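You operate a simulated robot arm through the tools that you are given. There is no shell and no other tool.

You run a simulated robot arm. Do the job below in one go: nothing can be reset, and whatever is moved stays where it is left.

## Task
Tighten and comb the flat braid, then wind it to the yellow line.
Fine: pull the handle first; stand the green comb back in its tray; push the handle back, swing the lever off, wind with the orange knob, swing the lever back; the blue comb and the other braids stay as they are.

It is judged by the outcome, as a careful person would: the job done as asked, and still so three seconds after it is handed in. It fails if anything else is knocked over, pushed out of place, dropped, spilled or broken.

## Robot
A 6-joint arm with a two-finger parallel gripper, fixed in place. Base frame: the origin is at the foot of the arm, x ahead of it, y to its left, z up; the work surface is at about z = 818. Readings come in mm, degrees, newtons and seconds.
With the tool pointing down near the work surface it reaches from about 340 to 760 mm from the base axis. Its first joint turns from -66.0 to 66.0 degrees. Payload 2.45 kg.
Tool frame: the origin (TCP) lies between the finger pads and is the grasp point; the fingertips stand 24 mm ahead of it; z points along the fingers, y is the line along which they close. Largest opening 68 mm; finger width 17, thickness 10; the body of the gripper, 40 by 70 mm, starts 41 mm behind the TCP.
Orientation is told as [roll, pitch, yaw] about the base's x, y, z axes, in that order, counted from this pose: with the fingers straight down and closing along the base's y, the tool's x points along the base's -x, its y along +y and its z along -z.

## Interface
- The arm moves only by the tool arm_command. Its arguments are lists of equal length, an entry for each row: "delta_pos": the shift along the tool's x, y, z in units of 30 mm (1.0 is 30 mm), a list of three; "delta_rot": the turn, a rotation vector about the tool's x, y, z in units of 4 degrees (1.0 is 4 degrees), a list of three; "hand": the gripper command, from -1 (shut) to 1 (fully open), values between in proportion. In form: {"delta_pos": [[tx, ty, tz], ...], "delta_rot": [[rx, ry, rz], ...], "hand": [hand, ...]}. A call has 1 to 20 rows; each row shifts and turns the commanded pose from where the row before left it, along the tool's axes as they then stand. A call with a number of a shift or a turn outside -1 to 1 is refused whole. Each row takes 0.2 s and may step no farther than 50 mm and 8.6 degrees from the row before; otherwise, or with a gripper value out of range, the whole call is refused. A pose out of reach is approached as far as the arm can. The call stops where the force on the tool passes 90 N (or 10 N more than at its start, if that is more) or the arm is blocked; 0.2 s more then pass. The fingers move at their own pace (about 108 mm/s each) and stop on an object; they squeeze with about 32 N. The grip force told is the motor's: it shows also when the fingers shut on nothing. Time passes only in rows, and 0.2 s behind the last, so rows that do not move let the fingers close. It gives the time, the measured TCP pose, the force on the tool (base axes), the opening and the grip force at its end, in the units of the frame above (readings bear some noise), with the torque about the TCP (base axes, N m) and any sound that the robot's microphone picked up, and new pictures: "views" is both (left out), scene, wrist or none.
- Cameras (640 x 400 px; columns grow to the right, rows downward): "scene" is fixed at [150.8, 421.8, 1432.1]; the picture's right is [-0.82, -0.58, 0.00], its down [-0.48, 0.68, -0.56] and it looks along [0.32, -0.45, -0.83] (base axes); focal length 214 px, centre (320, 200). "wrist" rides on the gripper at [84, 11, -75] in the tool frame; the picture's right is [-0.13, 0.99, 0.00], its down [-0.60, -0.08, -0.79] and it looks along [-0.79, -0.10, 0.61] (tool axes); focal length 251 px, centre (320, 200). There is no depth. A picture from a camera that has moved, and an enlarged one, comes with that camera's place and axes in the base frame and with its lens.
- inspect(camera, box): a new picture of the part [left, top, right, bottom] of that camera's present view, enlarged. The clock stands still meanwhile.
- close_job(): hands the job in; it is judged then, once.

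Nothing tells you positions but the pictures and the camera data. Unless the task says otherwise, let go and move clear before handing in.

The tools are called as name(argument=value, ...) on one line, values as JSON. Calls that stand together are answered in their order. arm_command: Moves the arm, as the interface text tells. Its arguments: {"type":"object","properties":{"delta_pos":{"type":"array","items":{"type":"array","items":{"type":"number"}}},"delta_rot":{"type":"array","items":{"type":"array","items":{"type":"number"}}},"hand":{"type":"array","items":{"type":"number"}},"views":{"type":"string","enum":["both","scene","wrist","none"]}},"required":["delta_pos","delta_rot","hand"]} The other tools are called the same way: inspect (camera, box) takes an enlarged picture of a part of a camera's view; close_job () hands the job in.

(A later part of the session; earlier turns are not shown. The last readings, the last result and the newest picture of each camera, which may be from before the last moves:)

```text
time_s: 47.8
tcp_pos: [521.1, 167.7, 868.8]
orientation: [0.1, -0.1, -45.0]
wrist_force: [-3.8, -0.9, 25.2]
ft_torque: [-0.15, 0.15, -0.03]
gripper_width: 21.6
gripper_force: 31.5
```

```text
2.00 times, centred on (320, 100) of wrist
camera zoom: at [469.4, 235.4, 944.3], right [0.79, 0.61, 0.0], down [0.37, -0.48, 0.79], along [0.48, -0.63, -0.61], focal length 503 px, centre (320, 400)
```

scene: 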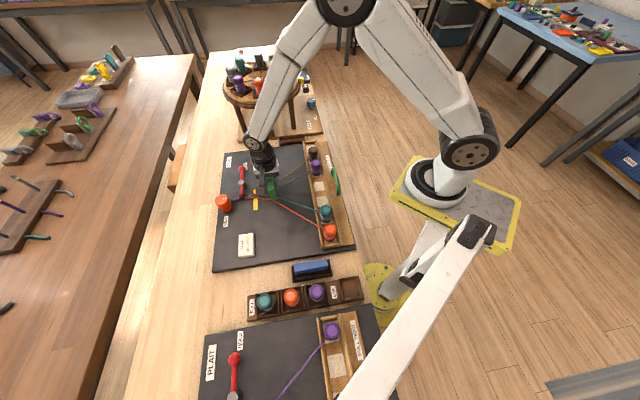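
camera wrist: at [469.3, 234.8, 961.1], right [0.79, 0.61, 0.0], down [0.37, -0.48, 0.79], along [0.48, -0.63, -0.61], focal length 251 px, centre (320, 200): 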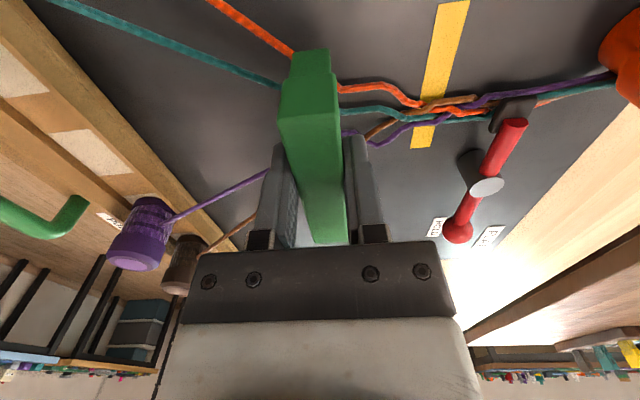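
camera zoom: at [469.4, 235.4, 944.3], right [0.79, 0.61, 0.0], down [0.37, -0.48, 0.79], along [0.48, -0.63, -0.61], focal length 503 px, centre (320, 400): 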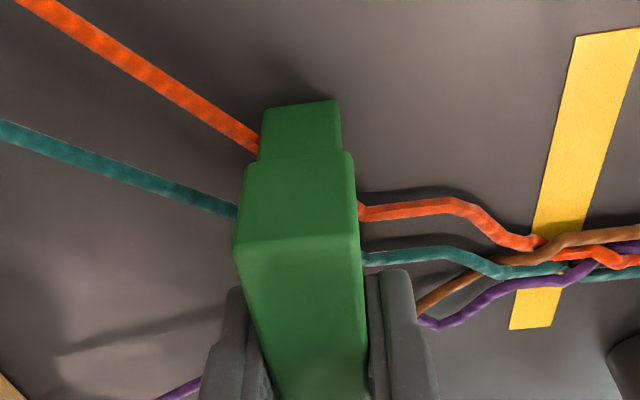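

The teeth touched the board at TCP z≈870. I'll raise 2 mm so they ride just above the board, then comb slowly toward the fell.

arm_command(delta_pos=[[0, 0, -0.08], [0, 0.15, 0], [0, 0.15, 0], [0, 0, 0]], delta_rot=[[0, 0, 0], [0, 0, 0], [0, 0, 0], [0, 0, 0]], hand=[-1, -1, -1, -1], views="wrist")

inspect(camera="wrist", box=[200, 0, 440, 200])

```text
time_s: 48.8
tcp_pos: [528.4, 173.9, 871.1]
orientation: [0.0, 0.0, -45.0]
wrist_force: [0.8, 0.3, -0.1]
ft_torque: [-0.02, 0.0, 0.02]
gripper_width: 21.6
gripper_force: 31.4
camera wrist: at [475.8, 241.5, 945.6], right [0.79, 0.61, 0.0], down [0.37, -0.48, 0.79], along [0.48, -0.63, -0.61], focal length 251 px, centre (320, 200)
```

wrist: 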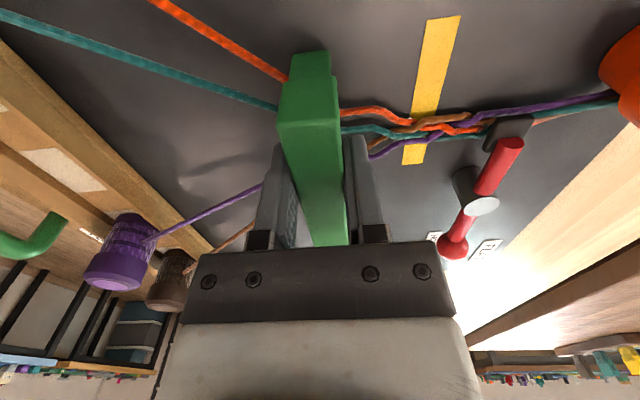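

```text
2.00 times, centred on (320, 100) of wrist
camera zoom: at [475.8, 241.5, 945.6], right [0.79, 0.61, 0.0], down [0.37, -0.48, 0.79], along [0.48, -0.63, -0.61], focal length 503 px, centre (320, 400)
```

zoom: 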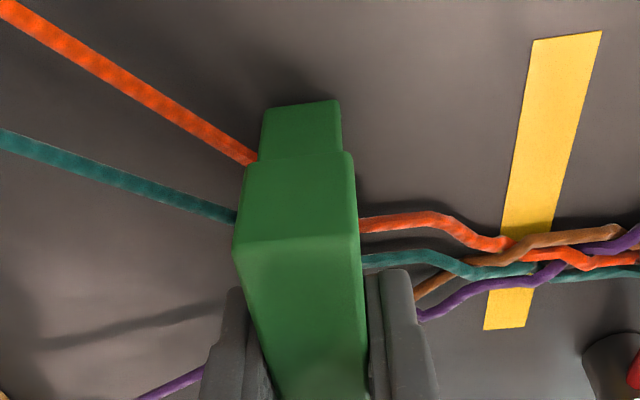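

The strands' loose row is compressing ahead of the comb. Continuing.

arm_command(delta_pos=[[0, 0.12, 0], [0, 0.12, 0], [0, 0.12, 0], [0, 0, 0]], delta_rot=[[0, 0, 0], [0, 0, 0], [0, 0, 0], [0, 0, 0]], hand=[-1, -1, -1, -1], views="none")

inspect(camera="wrist", box=[200, 0, 440, 200])

inspect(camera="scene", box=[225, 150, 305, 210])

```text
time_s: 49.8
tcp_pos: [534.3, 183.6, 872.1]
orientation: [0.0, 0.0, -45.1]
wrist_force: [0.2, -0.1, -1.1]
ft_torque: [0.02, 0.03, 0.03]
gripper_width: 21.3
gripper_force: 32.3
```

```text
2.00 times, centred on (320, 100) of wrist
camera zoom: at [483.2, 249.4, 945.8], right [0.79, 0.61, 0.0], down [0.37, -0.48, 0.79], along [0.48, -0.63, -0.61], focal length 503 px, centre (320, 400)
```

zoom: 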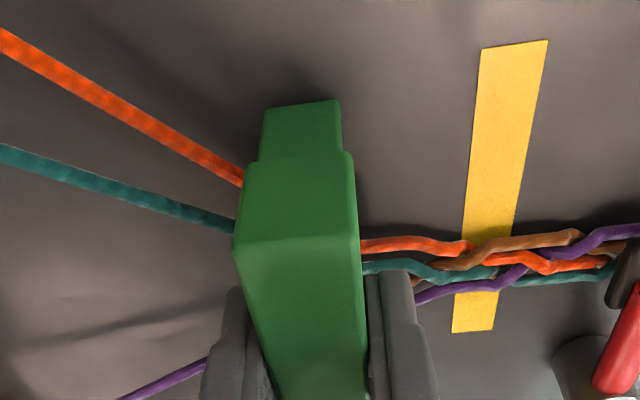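

```text
6.67 times, centred on (265, 180) of scene
camera zoom: at [150.9, 421.8, 1432.1], right [-0.82, -0.58, 0.0], down [-0.48, 0.68, -0.56], along [0.32, -0.45, -0.83], focal length 1430 px, centre (687, 333)
```

zoom: 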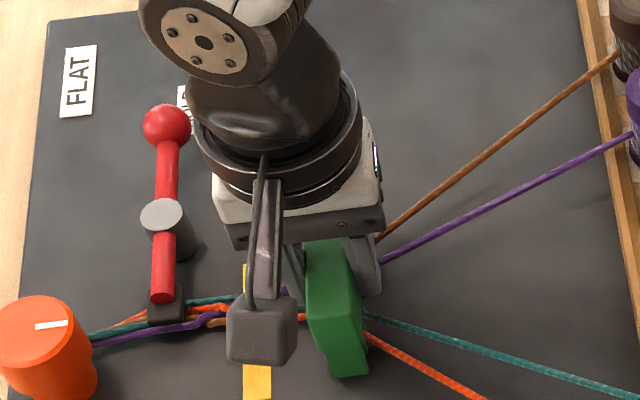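

arm_command(delta_pos=[[0, 0.12, 0], [0, 0.12, 0], [0, 0.12, 0], [0, 0, 0]], delta_rot=[[0, 0, 0], [0, 0, 0], [0, 0, 0], [0, 0, 0]], hand=[-1, -1, -1, -1], views="none")

inspect(camera="wrist", box=[200, 0, 440, 200])

inspect(camera="scene", box=[225, 150, 305, 210])

```text
time_s: 50.8
tcp_pos: [542.7, 189.8, 870.8]
orientation: [-0.2, 0.0, -45.0]
wrist_force: [-2.1, -2.4, -0.3]
ft_torque: [-0.03, 0.05, -0.02]
gripper_width: 21.3
gripper_force: 32.5
```

```text
2.00 times, centred on (320, 100) of wrist
camera zoom: at [490.8, 256.8, 946.1], right [0.79, 0.61, 0.0], down [0.37, -0.48, 0.79], along [0.48, -0.63, -0.61], focal length 503 px, centre (320, 400)
```

zoom: 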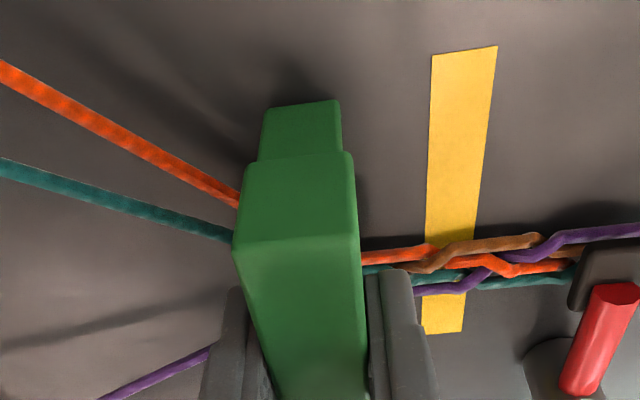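

```text
6.67 times, centred on (265, 180) of scene
camera zoom: at [150.8, 421.7, 1432.2], right [-0.82, -0.58, 0.0], down [-0.48, 0.68, -0.56], along [0.32, -0.45, -0.83], focal length 1430 px, centre (687, 333)
```

zoom: 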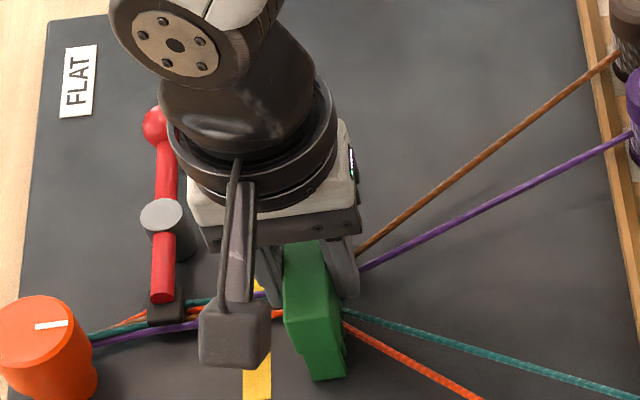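

A light resistance (~3 N) now opposes the comb. I'll continue in small steps.

arm_command(delta_pos=[[0, 0.1, 0], [0, 0, 0]], delta_rot=[[0, 0, 0], [0, 0, 0]], hand=[-1, -1], views="none")

arm_command(delta_pos=[[0, 0.1, 0], [0, 0, 0]], delta_rot=[[0, 0, 0], [0, 0, 0]], hand=[-1, -1], views="none")

inspect(camera="wrist", box=[200, 0, 440, 200])

inspect(camera="scene", box=[225, 150, 305, 210])

```text
time_s: 51.4
tcp_pos: [544.7, 191.6, 870.7]
orientation: [-0.1, 0.0, -45.0]
wrist_force: [-3.7, -4.0, -0.6]
ft_torque: [-0.11, 0.12, -0.07]
gripper_width: 21.4
gripper_force: 31.7
```

```text
time_s: 52.0
tcp_pos: [547.0, 193.3, 870.6]
orientation: [-0.2, 0.0, -45.0]
wrist_force: [-5.8, -6.1, -0.3]
ft_torque: [-0.11, 0.11, -0.07]
gripper_width: 21.0
gripper_force: 32.6
```

```text
2.00 times, centred on (320, 100) of wrist
camera zoom: at [494.9, 260.9, 946.1], right [0.79, 0.61, 0.0], down [0.37, -0.48, 0.79], along [0.48, -0.63, -0.61], focal length 503 px, centre (320, 400)
```

zoom: 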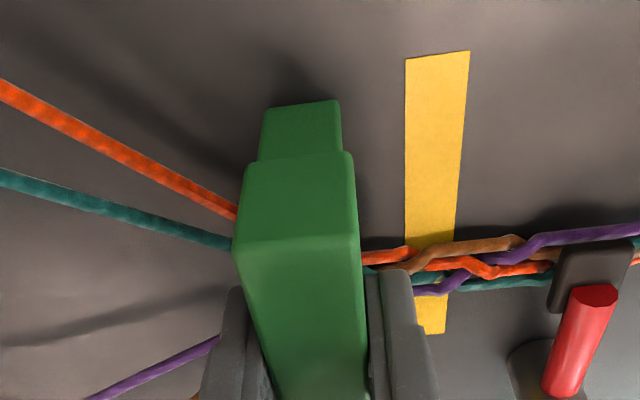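

```text
6.67 times, centred on (265, 180) of scene
camera zoom: at [150.7, 421.7, 1432.2], right [-0.82, -0.58, 0.0], down [-0.48, 0.68, -0.56], along [0.32, -0.45, -0.83], focal length 1430 px, centre (687, 333)
```

zoom: 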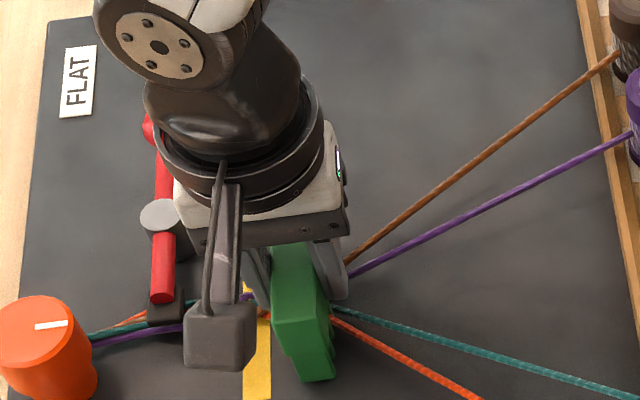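

arm_command(delta_pos=[[0, 0.1, 0], [0, 0, 0]], delta_rot=[[0, 0, 0], [0, 0, 0]], hand=[-1, -1], views="none")

arm_command(delta_pos=[[0, 0.1, 0], [0, 0, 0]], delta_rot=[[0, 0, 0], [0, 0, 0]], hand=[-1, -1], views="none")

inspect(camera="wrist", box=[200, 0, 440, 200])

inspect(camera="scene", box=[225, 150, 305, 210])

```text
time_s: 52.6
tcp_pos: [549.1, 195.4, 871.3]
orientation: [-0.1, 0.1, -44.9]
wrist_force: [-7.9, -8.3, -0.4]
ft_torque: [-0.17, 0.15, -0.09]
gripper_width: 21.1
gripper_force: 32.6
```

```text
time_s: 53.2
tcp_pos: [551.2, 199.0, 871.1]
orientation: [-0.1, 0.1, -44.9]
wrist_force: [-8.7, -8.7, -0.9]
ft_torque: [-0.19, 0.18, -0.12]
gripper_width: 21.2
gripper_force: 31.8
```

```text
2.00 times, centred on (320, 100) of wrist
camera zoom: at [498.9, 265.0, 946.2], right [0.79, 0.61, 0.0], down [0.37, -0.48, 0.79], along [0.48, -0.63, -0.61], focal length 503 px, centre (320, 400)
```

zoom: 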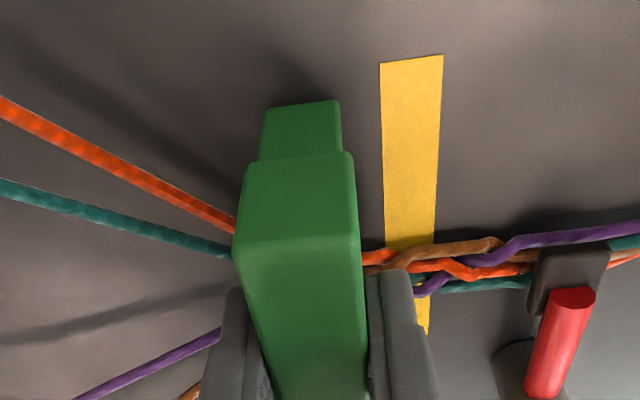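

```text
6.67 times, centred on (265, 180) of scene
camera zoom: at [150.7, 421.6, 1432.2], right [-0.82, -0.58, 0.0], down [-0.48, 0.68, -0.56], along [0.32, -0.45, -0.83], focal length 1430 px, centre (687, 333)
```

zoom: 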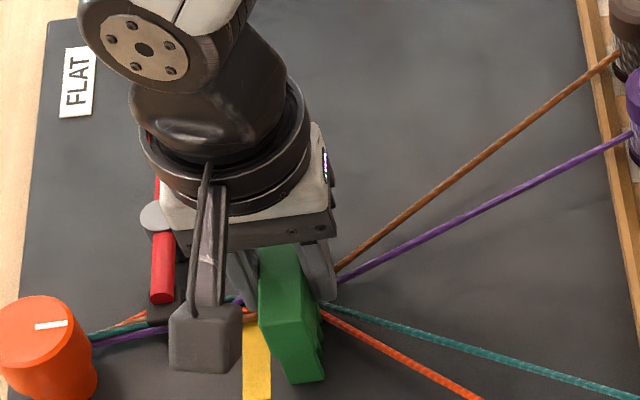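

arm_command(delta_pos=[[0, 0.07, 0], [0, 0, 0]], delta_rot=[[0, 0, 0], [0, 0, 0]], hand=[-1, -1], views="none")

inspect(camera="wrist", box=[260, 60, 440, 180])

```text
time_s: 53.8
tcp_pos: [552.8, 198.7, 870.8]
orientation: [0.1, 0.0, -45.0]
wrist_force: [-8.6, -8.5, -0.2]
ft_torque: [-0.17, 0.21, -0.11]
gripper_width: 21.3
gripper_force: 32.2
```

```text
3.33 times, centred on (350, 120) of wrist
camera zoom: at [500.7, 266.4, 946.1], right [0.79, 0.61, 0.0], down [0.37, -0.48, 0.79], along [0.48, -0.63, -0.61], focal length 838 px, centre (220, 467)
```

zoom: 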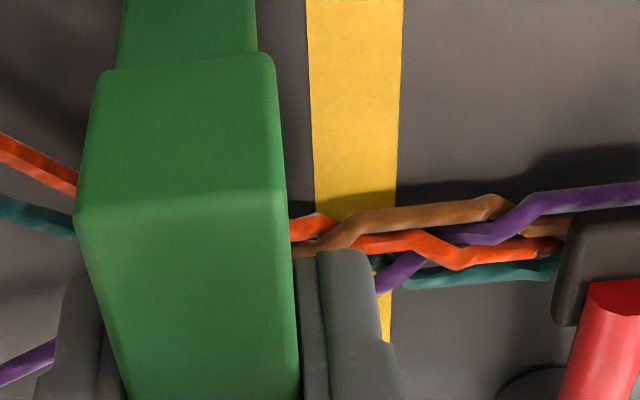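

The resistance has levelled off at ~12 N and the loose row is pressed up to the braid. I'll back the comb off a little to see whether the row stays packed.

arm_command(delta_pos=[[0, -0.2, 0], [0, -0.25, 0], [0, -0.3, 0], [0, 0, 0]], delta_rot=[[0, 0, 0], [0, 0, 0], [0, 0, 0], [0, 0, 0]], hand=[-1, -1, -1, -1], views="none")

inspect(camera="wrist", box=[200, 0, 440, 200])

inspect(camera="scene", box=[225, 150, 305, 210])

```text
time_s: 54.8
tcp_pos: [537.6, 184.1, 871.0]
orientation: [0.1, 0.0, -45.0]
wrist_force: [0.1, 0.0, -0.4]
ft_torque: [0.0, -0.02, 0.03]
gripper_width: 21.5
gripper_force: 32.2
```

```text
2.00 times, centred on (320, 100) of wrist
camera zoom: at [485.6, 250.7, 946.6], right [0.79, 0.61, 0.0], down [0.37, -0.48, 0.79], along [0.48, -0.63, -0.61], focal length 503 px, centre (320, 400)
```

zoom: 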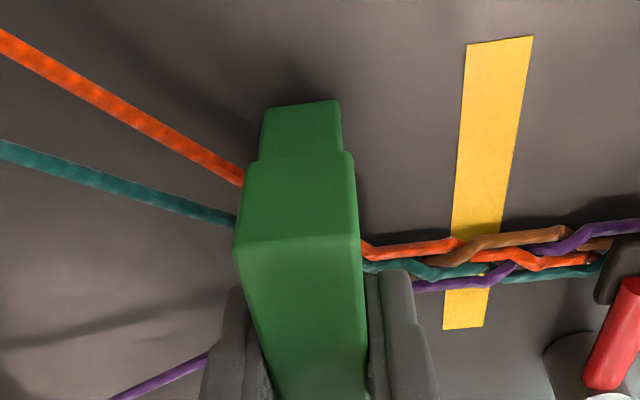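

```text
6.67 times, centred on (265, 180) of scene
camera zoom: at [150.9, 421.8, 1432.1], right [-0.82, -0.58, 0.0], down [-0.48, 0.68, -0.56], along [0.32, -0.45, -0.83], focal length 1430 px, centre (687, 333)
```

zoom: 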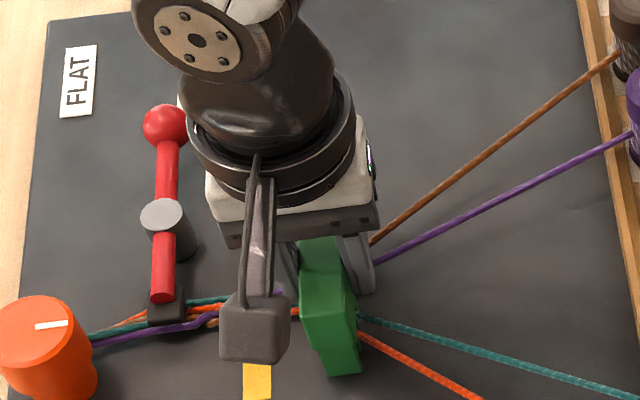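

arm_command(delta_pos=[[0, -0.3, 0], [0, -0.3, 0], [0, 0, -0.5], [0, 0, -0.8], [0, 0, -0.9], [0, 0, -0.9], [0, 0, -0.9], [0, 0, 0]], delta_rot=[[0, 0, 0], [0, 0, 0], [0, 0, 0], [0, 0, 0], [0, 0, 0], [0, 0, 0], [0, 0, 0], [0, 0, 0]], hand=[-1, -1, -1, -1, -1, -1, -1, -1], views="both")

inspect(camera="wrist", box=[280, 0, 480, 125])

inspect(camera="scene", box=[215, 155, 295, 205])

```text
time_s: 56.6
tcp_pos: [524.4, 171.4, 990.7]
orientation: [-0.1, 0.1, -45.1]
wrist_force: [-0.1, -0.3, 0.2]
ft_torque: [-0.03, -0.01, 0.01]
gripper_width: 21.3
gripper_force: 32.5
camera wrist: at [472.2, 239.0, 1065.9], right [0.79, 0.61, 0.0], down [0.37, -0.48, 0.79], along [0.48, -0.63, -0.61], focal length 251 px, centre (320, 200)
```

scene: 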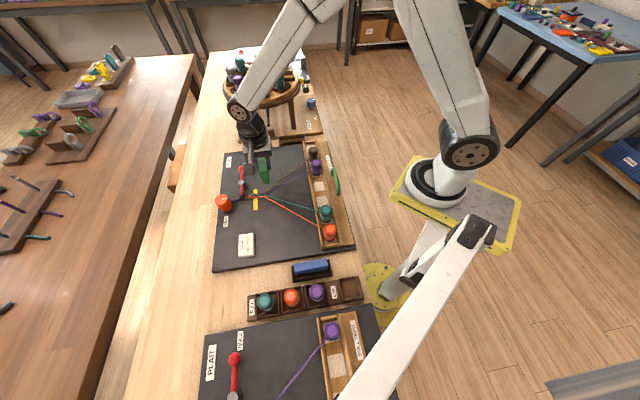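
wrist: 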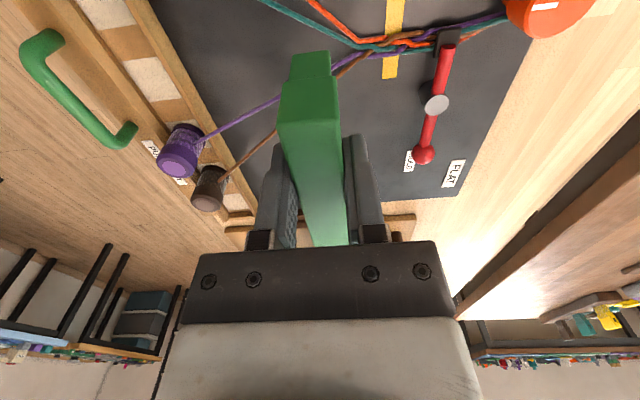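

```text
3.20 times, centred on (380, 62) of wrist
camera zoom: at [472.2, 239.0, 1065.9], right [0.79, 0.61, 0.0], down [0.37, -0.48, 0.79], along [0.48, -0.63, -0.61], focal length 805 px, centre (128, 640)
```

zoom: 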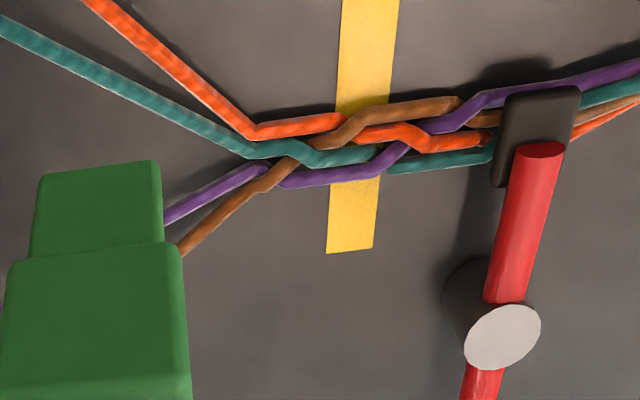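

```text
8.00 times, centred on (255, 180) of scene
camera zoom: at [150.9, 421.8, 1432.1], right [-0.82, -0.58, 0.0], down [-0.48, 0.68, -0.56], along [0.32, -0.45, -0.83], focal length 1716 px, centre (840, 360)
```

zoom: 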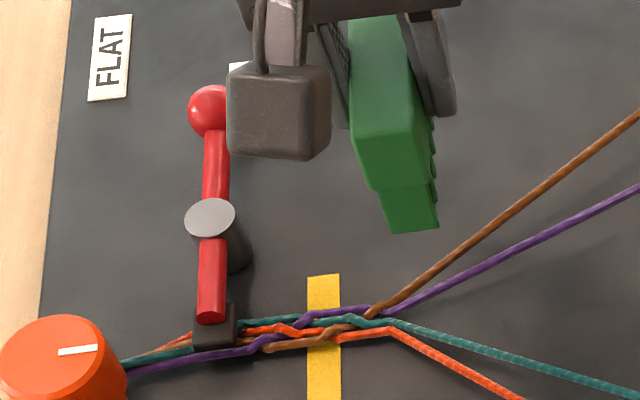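

Excellent: the loose row is now packed into a neat, even braid with the fell at e2≈525, about 29 mm short of the yellow line. Now I'll turn the comb back and return it to its tray.

arm_command(delta_pos=[[0, 0, 0], [0, 0, 0], [0, 0, 0], [0, 0, 0], [0, 0, 0], [0, 0, 0], [0, 0, 0], [0, 0, 0], [0, 0, 0], [0, 0, 0], [0, 0, 0], [0, 0, 0], [0, 0, 0], [0, 0, 0], [0, 0, 0], [0, 0, 0], [0, 0, 0], [0, 0, 0], [0, 0, 0], [0, 0, 0]], delta_rot=[[0, 0, -1], [0, 0, -1], [0, 0, -1], [0, 0, -1], [0, 0, -1], [0, 0, -1], [0, 0, -1], [0, 0, -1], [0, 0, -1], [0, 0, -1], [0, 0, -1], [0, 0, -1], [0, 0, -1], [0, 0, -1], [0, 0, -1], [0, 0, -1], [0, 0, -1], [0, 0, -1], [0, 0, -1], [0, 0, -1]], hand=[-1, -1, -1, -1, -1, -1, -1, -1, -1, -1, -1, -1, -1, -1, -1, -1, -1, -1, -1, -1], views="none")

arm_command(delta_pos=[[0, 0, 0], [0, 0, 0], [0, 0, 0], [0, 0, 0]], delta_rot=[[0, 0, -0.845], [0, 0, -0.845], [0, 0, -0.845], [0, 0, 0]], hand=[-1, -1, -1, -1], views="both")

```text
time_s: 60.8
tcp_pos: [523.3, 170.9, 991.7]
orientation: [0.0, 0.0, 35.1]
wrist_force: [0.9, -0.1, 0.2]
ft_torque: [-0.01, -0.04, 0.02]
gripper_width: 21.4
gripper_force: 31.8
```

```text
time_s: 61.8
tcp_pos: [524.4, 171.4, 990.5]
orientation: [0.0, -0.1, 45.1]
wrist_force: [-0.3, 0.7, -1.0]
ft_torque: [-0.01, -0.02, 0.01]
gripper_width: 21.3
gripper_force: 32.0
camera wrist: at [456.9, 118.9, 1066.0], right [-0.61, 0.79, 0.0], down [0.48, 0.37, 0.79], along [0.63, 0.49, -0.61], focal length 251 px, centre (320, 200)
```

scene: 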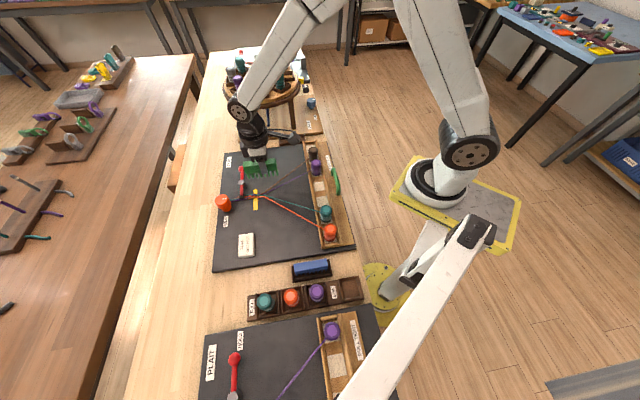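
wrist: 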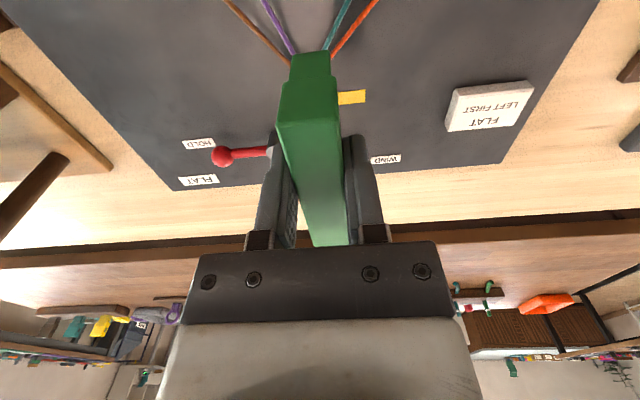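

arm_command(delta_pos=[[0.6766, -0.961, 0], [0.6766, -0.961, 0], [0.6766, -0.961, 0], [0.6766, -0.961, 0], [0.6766, -0.961, 0], [0, -0.961, 0], [0, -0.961, 0], [0, -0.961, 0], [0, -0.961, 0], [0, -0.961, 0], [0, 0, 0]], delta_rot=[[0, 0, 0], [0, 0, 0], [0, 0, 0], [0, 0, 0], [0, 0, 0], [0, 0, 0], [0, 0, 0], [0, 0, 0], [0, 0, 0], [0, 0, 0], [0, 0, 0]], hand=[-1, -1, -1, -1, -1, -1, -1, -1, -1, -1, -1], views="both")

inspect(camera="scene", box=[260, 90, 330, 150])

inspect(camera="wrist", box=[220, 0, 420, 160])

```text
time_s: 64.2
tcp_pos: [657.3, -104.9, 989.7]
orientation: [0.0, 0.0, 45.1]
wrist_force: [0.5, 0.3, -0.2]
ft_torque: [0.02, 0.0, 0.02]
gripper_width: 21.2
gripper_force: 32.2
camera wrist: at [589.3, -156.2, 1066.3], right [-0.61, 0.79, 0.0], down [0.48, 0.37, 0.79], along [0.63, 0.48, -0.61], focal length 251 px, centre (320, 200)
```

scene: 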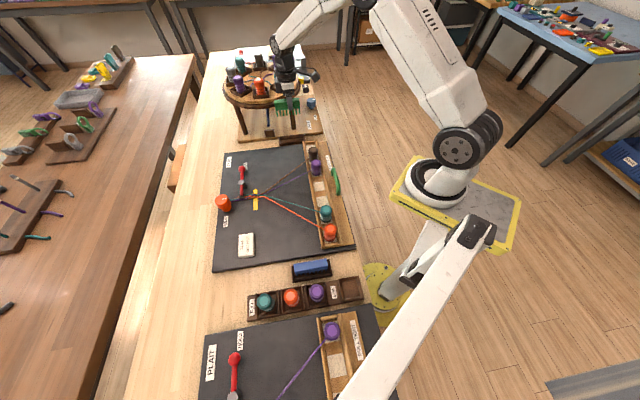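
wrist: 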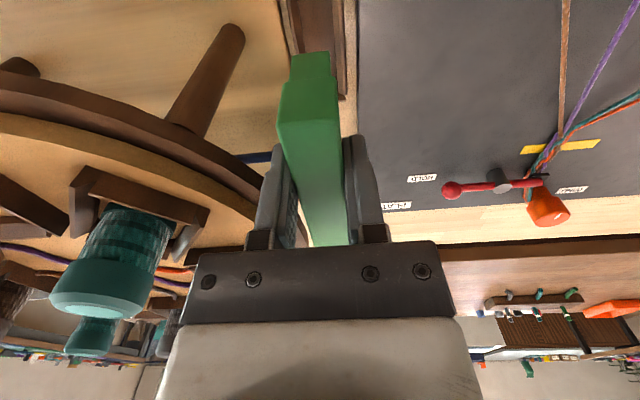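

```text
6.67 times, centred on (295, 120) of scene
camera zoom: at [150.9, 421.8, 1432.1], right [-0.82, -0.58, 0.0], down [-0.48, 0.68, -0.56], along [0.32, -0.45, -0.83], focal length 1430 px, centre (487, 733)
```

zoom: 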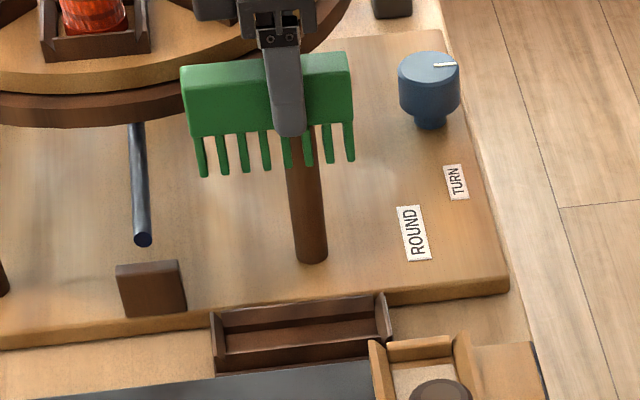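

```text
2.50 times, centred on (320, 80) of wrist
camera zoom: at [589.3, -156.2, 1066.3], right [-0.61, 0.79, 0.0], down [0.48, 0.37, 0.79], along [0.63, 0.48, -0.61], focal length 629 px, centre (320, 500)
```

zoom: 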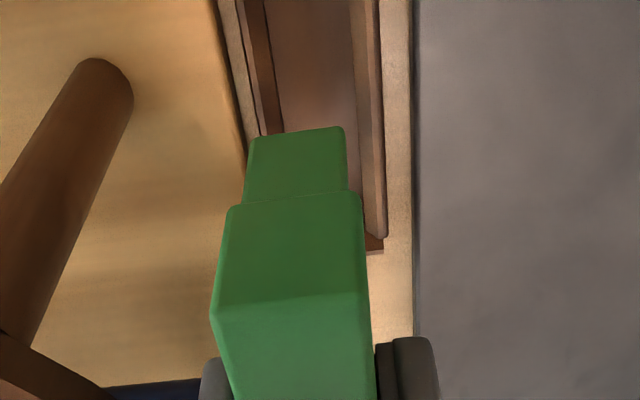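

The comb is back above its tray at the recorded pose. Descending partway, then checking the alignment.

arm_command(delta_pos=[[0, 0, 0.7], [0, 0, 0.7], [0, 0, 0.7], [0, 0, 0.6], [0, 0, 0.4], [0, 0, 0]], delta_rot=[[0, 0, 0], [0, 0, 0], [0, 0, 0], [0, 0, 0], [0, 0, 0], [0, 0, 0]], hand=[-1, -1, -1, -1, -1, -1], views="wrist")

inspect(camera="scene", box=[265, 105, 325, 150])

inspect(camera="wrist", box=[220, 0, 420, 200])

```text
time_s: 65.6
tcp_pos: [656.5, -104.1, 897.9]
orientation: [0.0, 0.0, 45.1]
wrist_force: [0.7, -0.1, -0.7]
ft_torque: [0.03, -0.01, -0.05]
gripper_width: 21.2
gripper_force: 32.5
camera wrist: at [588.9, -155.7, 973.5], right [-0.61, 0.79, 0.0], down [0.48, 0.37, 0.79], along [0.63, 0.48, -0.61], focal length 251 px, centre (320, 200)
```

wrist: 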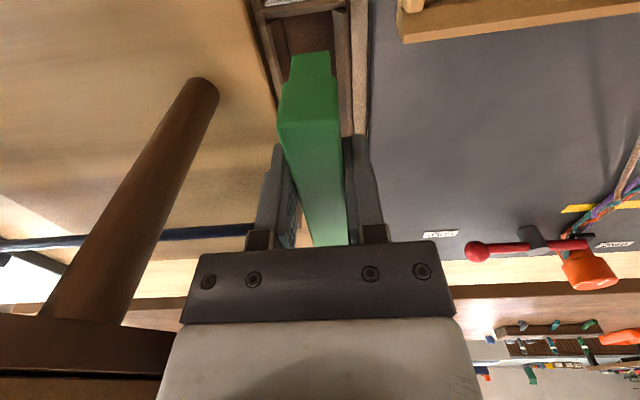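

```text
8.89 times, centred on (295, 128) of scene
camera zoom: at [150.9, 421.8, 1432.1], right [-0.82, -0.58, 0.0], down [-0.48, 0.68, -0.56], along [0.32, -0.45, -0.83], focal length 1906 px, centre (542, 844)
```

zoom: 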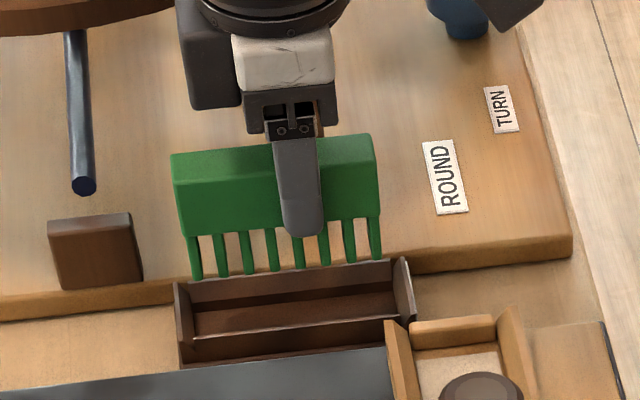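

```text
2.00 times, centred on (320, 100) of wrist
camera zoom: at [588.9, -155.7, 973.5], right [-0.61, 0.79, 0.0], down [0.48, 0.37, 0.79], along [0.63, 0.48, -0.61], focal length 503 px, centre (320, 400)
```

zoom: 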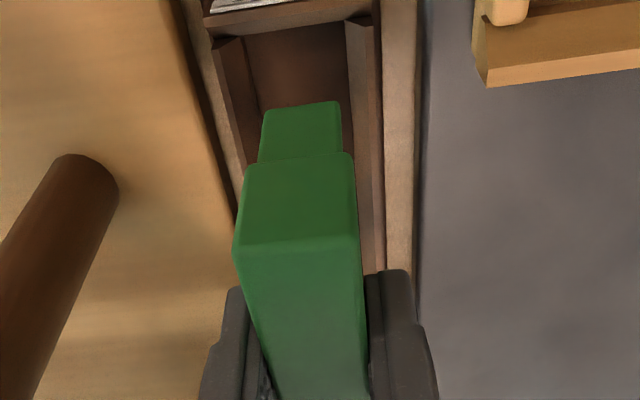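

arm_command(delta_pos=[[0, -0.05, 0.2], [0, 0, 0.3], [0, 0, 0.3], [0, 0, 0.2], [0, 0, 0]], delta_rot=[[0, 0, 0], [0, 0, 0], [0, 0, 0], [0, 0, 0], [0, 0, 0]], hand=[-1, -1, -1, -1, -1], views="none")

arm_command(delta_pos=[[0, 0, 0.1], [0, 0, 0]], delta_rot=[[0, 0, 0], [0, 0, 0]], hand=[-1, -1], views="wrist")

inspect(camera="scene", box=[265, 105, 325, 150])

```text
time_s: 66.8
tcp_pos: [656.9, -105.0, 866.8]
orientation: [-0.1, 0.0, 45.1]
wrist_force: [-0.2, -0.1, -0.1]
ft_torque: [0.02, 0.03, 0.0]
gripper_width: 21.3
gripper_force: 32.0
```

```text
time_s: 67.4
tcp_pos: [657.9, -105.8, 865.8]
orientation: [0.0, 0.0, 45.2]
wrist_force: [0.8, -0.7, -0.4]
ft_torque: [0.01, 0.01, 0.0]
gripper_width: 21.3
gripper_force: 31.7
camera wrist: at [590.1, -157.2, 940.0], right [-0.61, 0.79, 0.0], down [0.48, 0.37, 0.79], along [0.63, 0.48, -0.61], focal length 251 px, centre (320, 200)
```

wrist: 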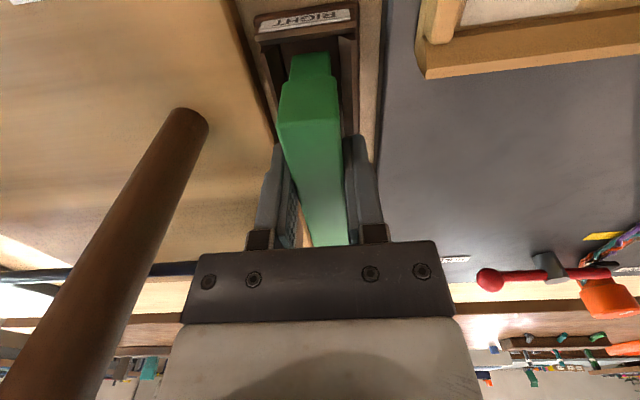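

```text
8.89 times, centred on (295, 128) of scene
camera zoom: at [150.9, 421.8, 1432.1], right [-0.82, -0.58, 0.0], down [-0.48, 0.68, -0.56], along [0.32, -0.45, -0.83], focal length 1906 px, centre (542, 844)
```

zoom: 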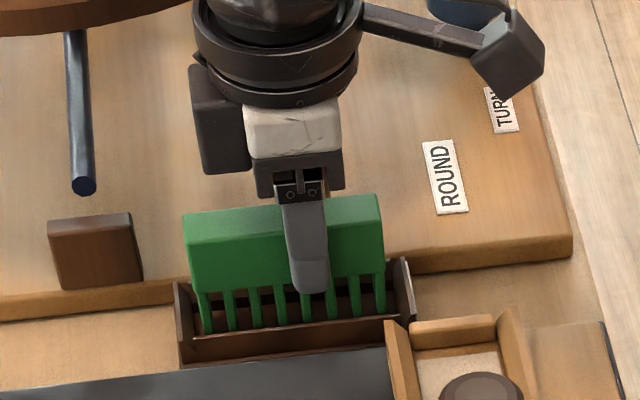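

arm_command(delta_pos=[[0, 0, 0.05], [0, 0, 0]], delta_rot=[[0, 0, 0], [0, 0, 0]], hand=[-1, -1], views="none")

arm_command(delta_pos=[[0, 0, 0.04], [0, 0, 0]], delta_rot=[[0, 0, 0], [0, 0, 0]], hand=[-1, -1], views="none")

```text
time_s: 68.0
tcp_pos: [657.7, -105.7, 863.1]
orientation: [0.0, 0.0, 45.2]
wrist_force: [0.8, -0.4, -0.7]
ft_torque: [-0.03, 0.0, 0.02]
gripper_width: 21.1
gripper_force: 32.1
```

```text
time_s: 68.6
tcp_pos: [657.5, -105.1, 861.7]
orientation: [0.0, 0.0, 45.1]
wrist_force: [0.1, -0.6, -1.4]
ft_torque: [0.0, 0.0, 0.03]
gripper_width: 21.3
gripper_force: 31.8
```

arm_command(delta_pos=[[0, 0, 0.03], [0, 0, 0]], delta_rot=[[0, 0, 0], [0, 0, 0]], hand=[-1, -1], views="none")

arm_command(delta_pos=[[0, 0, 0.03], [0, 0, 0]], delta_rot=[[0, 0, 0], [0, 0, 0]], hand=[-1, -1], views="wrist")

inspect(camera="scene", box=[265, 105, 325, 150])

```text
time_s: 69.2
tcp_pos: [657.1, -106.0, 862.0]
orientation: [0.0, 0.0, 45.1]
wrist_force: [-0.4, 0.4, -0.4]
ft_torque: [-0.04, 0.0, -0.02]
gripper_width: 21.2
gripper_force: 32.0
```

```text
time_s: 69.8
tcp_pos: [656.8, -105.1, 859.9]
orientation: [0.0, 0.0, 45.2]
wrist_force: [0.3, -0.9, -0.4]
ft_torque: [-0.03, 0.0, -0.02]
gripper_width: 21.3
gripper_force: 32.1
camera wrist: at [590.1, -157.3, 935.6], right [-0.61, 0.79, 0.0], down [0.48, 0.37, 0.79], along [0.63, 0.48, -0.61], focal length 251 px, centre (320, 200)
```

wrist: 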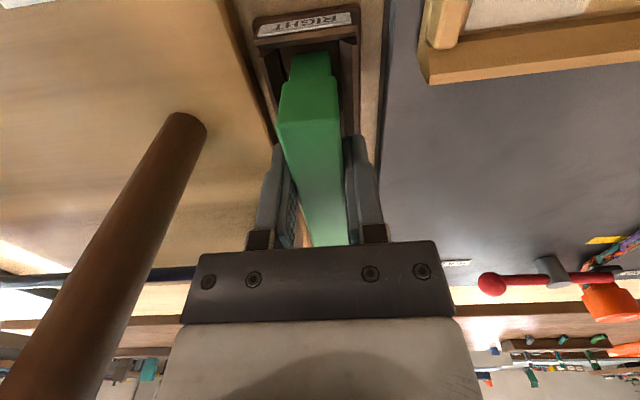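

```text
8.89 times, centred on (295, 128) of scene
camera zoom: at [150.9, 421.8, 1432.1], right [-0.82, -0.58, 0.0], down [-0.48, 0.68, -0.56], along [0.32, -0.45, -0.83], focal length 1906 px, centre (542, 844)
```

zoom: 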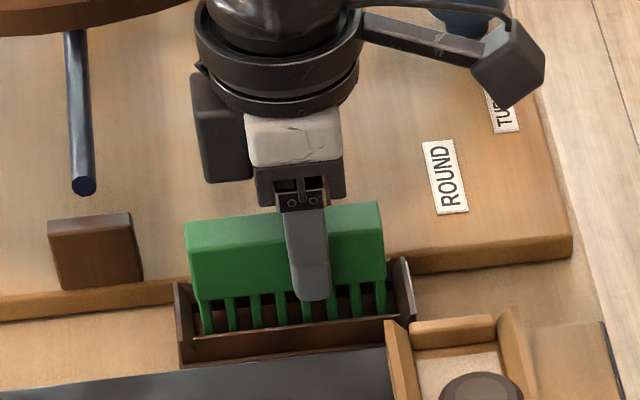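

arm_command(delta_pos=[[0, 0, 0.03], [0, 0, 0]], delta_rot=[[0, 0, 0], [0, 0, 0]], hand=[-1, -1], views="none")

arm_command(delta_pos=[[0, 0, 0.03], [0, 0, 0]], delta_rot=[[0, 0, 0], [0, 0, 0]], hand=[-1, -1], views="none")

```text
time_s: 70.4
tcp_pos: [657.6, -105.0, 859.0]
orientation: [-0.1, 0.0, 45.1]
wrist_force: [-1.2, -0.7, -0.8]
ft_torque: [0.0, -0.01, -0.01]
gripper_width: 21.5
gripper_force: 32.2
```

```text
time_s: 71.0
tcp_pos: [658.5, -105.8, 859.0]
orientation: [-0.1, 0.0, 45.1]
wrist_force: [-1.7, -0.5, 7.8]
ft_torque: [0.09, 0.04, 0.01]
gripper_width: 21.5
gripper_force: 31.9
```

The comb's teeth now rest on the tray floor (light contact force). Releasing it.

arm_command(delta_pos=[[0, 0, -0.02], [0, 0, 0], [0, 0, 0], [0, 0, 0]], delta_rot=[[0, 0, 0], [0, 0, 0], [0, 0, 0], [0, 0, 0]], hand=[-0.3, 0.1, 0.18, 0.18], views="both")

inspect(camera="scene", box=[265, 105, 325, 150])

inspect(camera="wrist", box=[220, 60, 420, 260])

```text
time_s: 72.0
tcp_pos: [658.8, -105.3, 859.8]
orientation: [-0.1, 0.0, 45.1]
wrist_force: [1.0, 0.3, -0.4]
ft_torque: [0.01, 0.03, 0.0]
gripper_width: 40.1
gripper_force: 0.1
camera wrist: at [590.3, -157.0, 934.5], right [-0.61, 0.79, 0.0], down [0.48, 0.37, 0.79], along [0.63, 0.48, -0.61], focal length 251 px, centre (320, 200)
```

scene: 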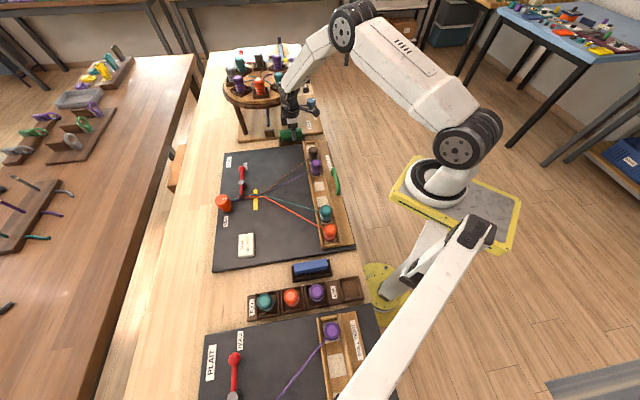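
wrist: 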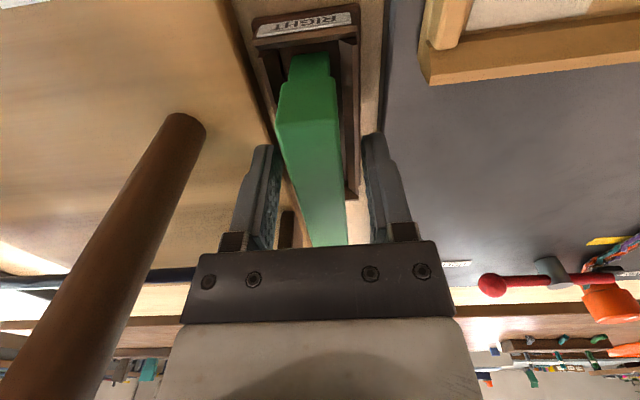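

```text
8.89 times, centred on (295, 128) of scene
camera zoom: at [150.8, 421.8, 1432.1], right [-0.82, -0.58, 0.0], down [-0.48, 0.68, -0.56], along [0.32, -0.45, -0.83], focal length 1906 px, centre (542, 844)
```

zoom: 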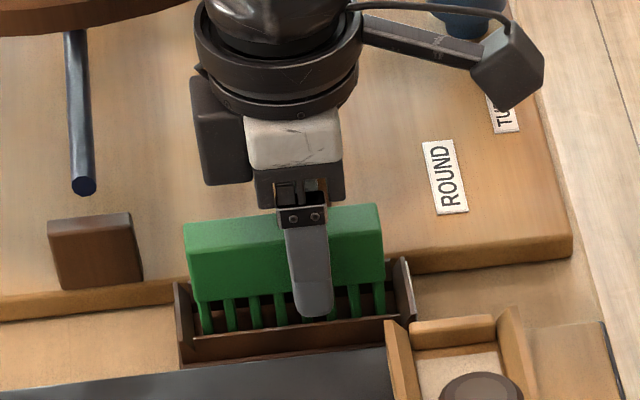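

```text
2.00 times, centred on (320, 160) of wrist
camera zoom: at [590.3, -157.0, 934.5], right [-0.61, 0.79, 0.0], down [0.48, 0.37, 0.79], along [0.63, 0.48, -0.61], focal length 503 px, centre (320, 280)
```

zoom: 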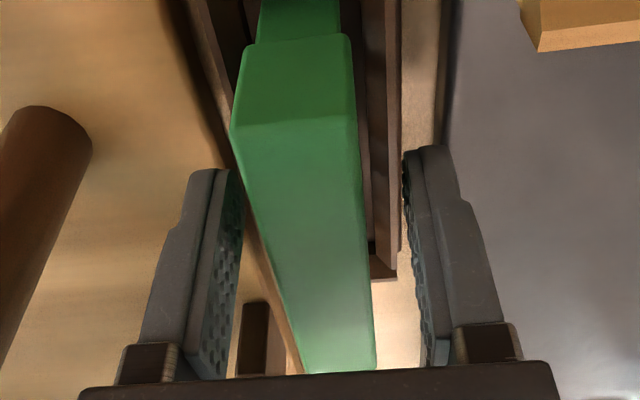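

The comb is standing in its tray, free of the fingers. Lifting straight up.

arm_command(delta_pos=[[0, 0, -0.4], [0, 0, -0.8], [0, 0, -0.9], [0, 0, -0.9], [0, 0, -0.9], [0, 0, -0.5], [0, 0, 0]], delta_rot=[[0, 0, 0], [0, 0, 0], [0, 0, 0], [0, 0, 0], [0, 0, 0], [0, 0, 0], [0, 0, 0]], hand=[0.18, 0.18, 0.18, 0.18, 0.18, 0.18, 0.18], views="both")

inspect(camera="scene", box=[265, 105, 325, 150])

inspect(camera="wrist", box=[220, 0, 420, 160])

```text
time_s: 73.6
tcp_pos: [657.7, -105.4, 991.8]
orientation: [0.0, 0.1, 45.2]
wrist_force: [0.4, -0.1, -0.4]
ft_torque: [0.0, 0.0, -0.01]
gripper_width: 40.4
gripper_force: 0.1
camera wrist: at [590.4, -156.9, 1066.8], right [-0.61, 0.79, 0.0], down [0.48, 0.37, 0.79], along [0.63, 0.48, -0.61], focal length 251 px, centre (320, 200)
```

scene: 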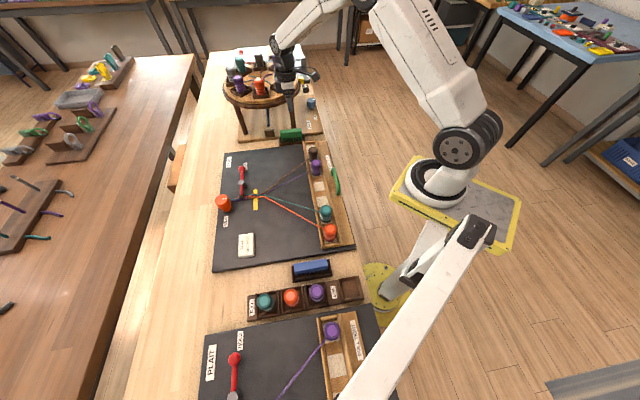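
wrist: 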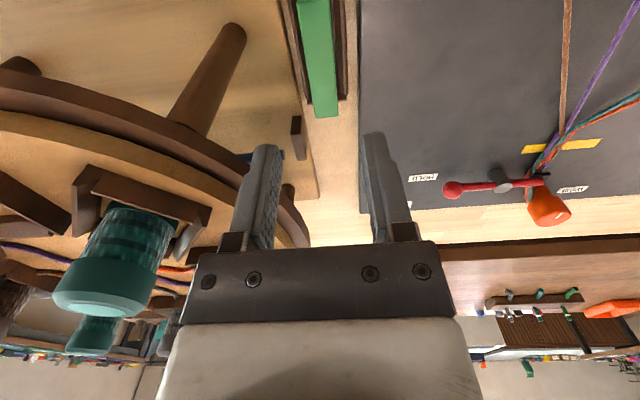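

```text
8.89 times, centred on (295, 128) of scene
camera zoom: at [150.8, 421.8, 1432.1], right [-0.82, -0.58, 0.0], down [-0.48, 0.68, -0.56], along [0.32, -0.45, -0.83], focal length 1906 px, centre (542, 844)
```

zoom: 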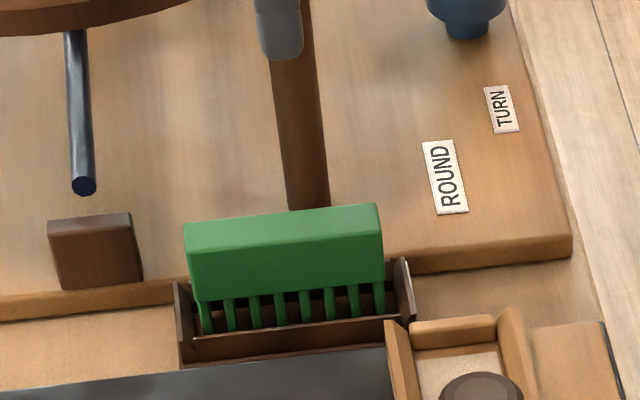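

```text
2.50 times, centred on (320, 80) of wrist
camera zoom: at [590.4, -156.9, 1066.8], right [-0.61, 0.79, 0.0], down [0.48, 0.37, 0.79], along [0.63, 0.48, -0.61], focal length 629 px, centre (320, 500)
```

zoom: 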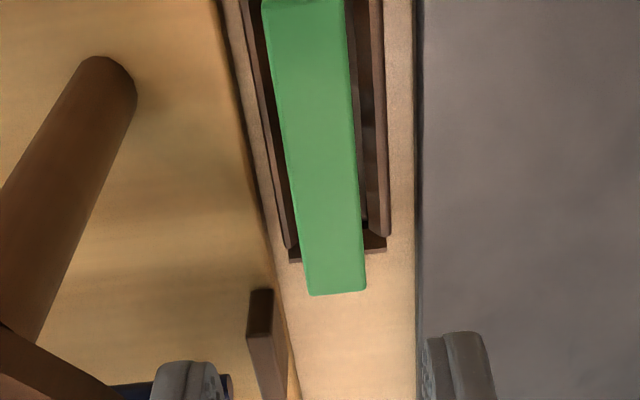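

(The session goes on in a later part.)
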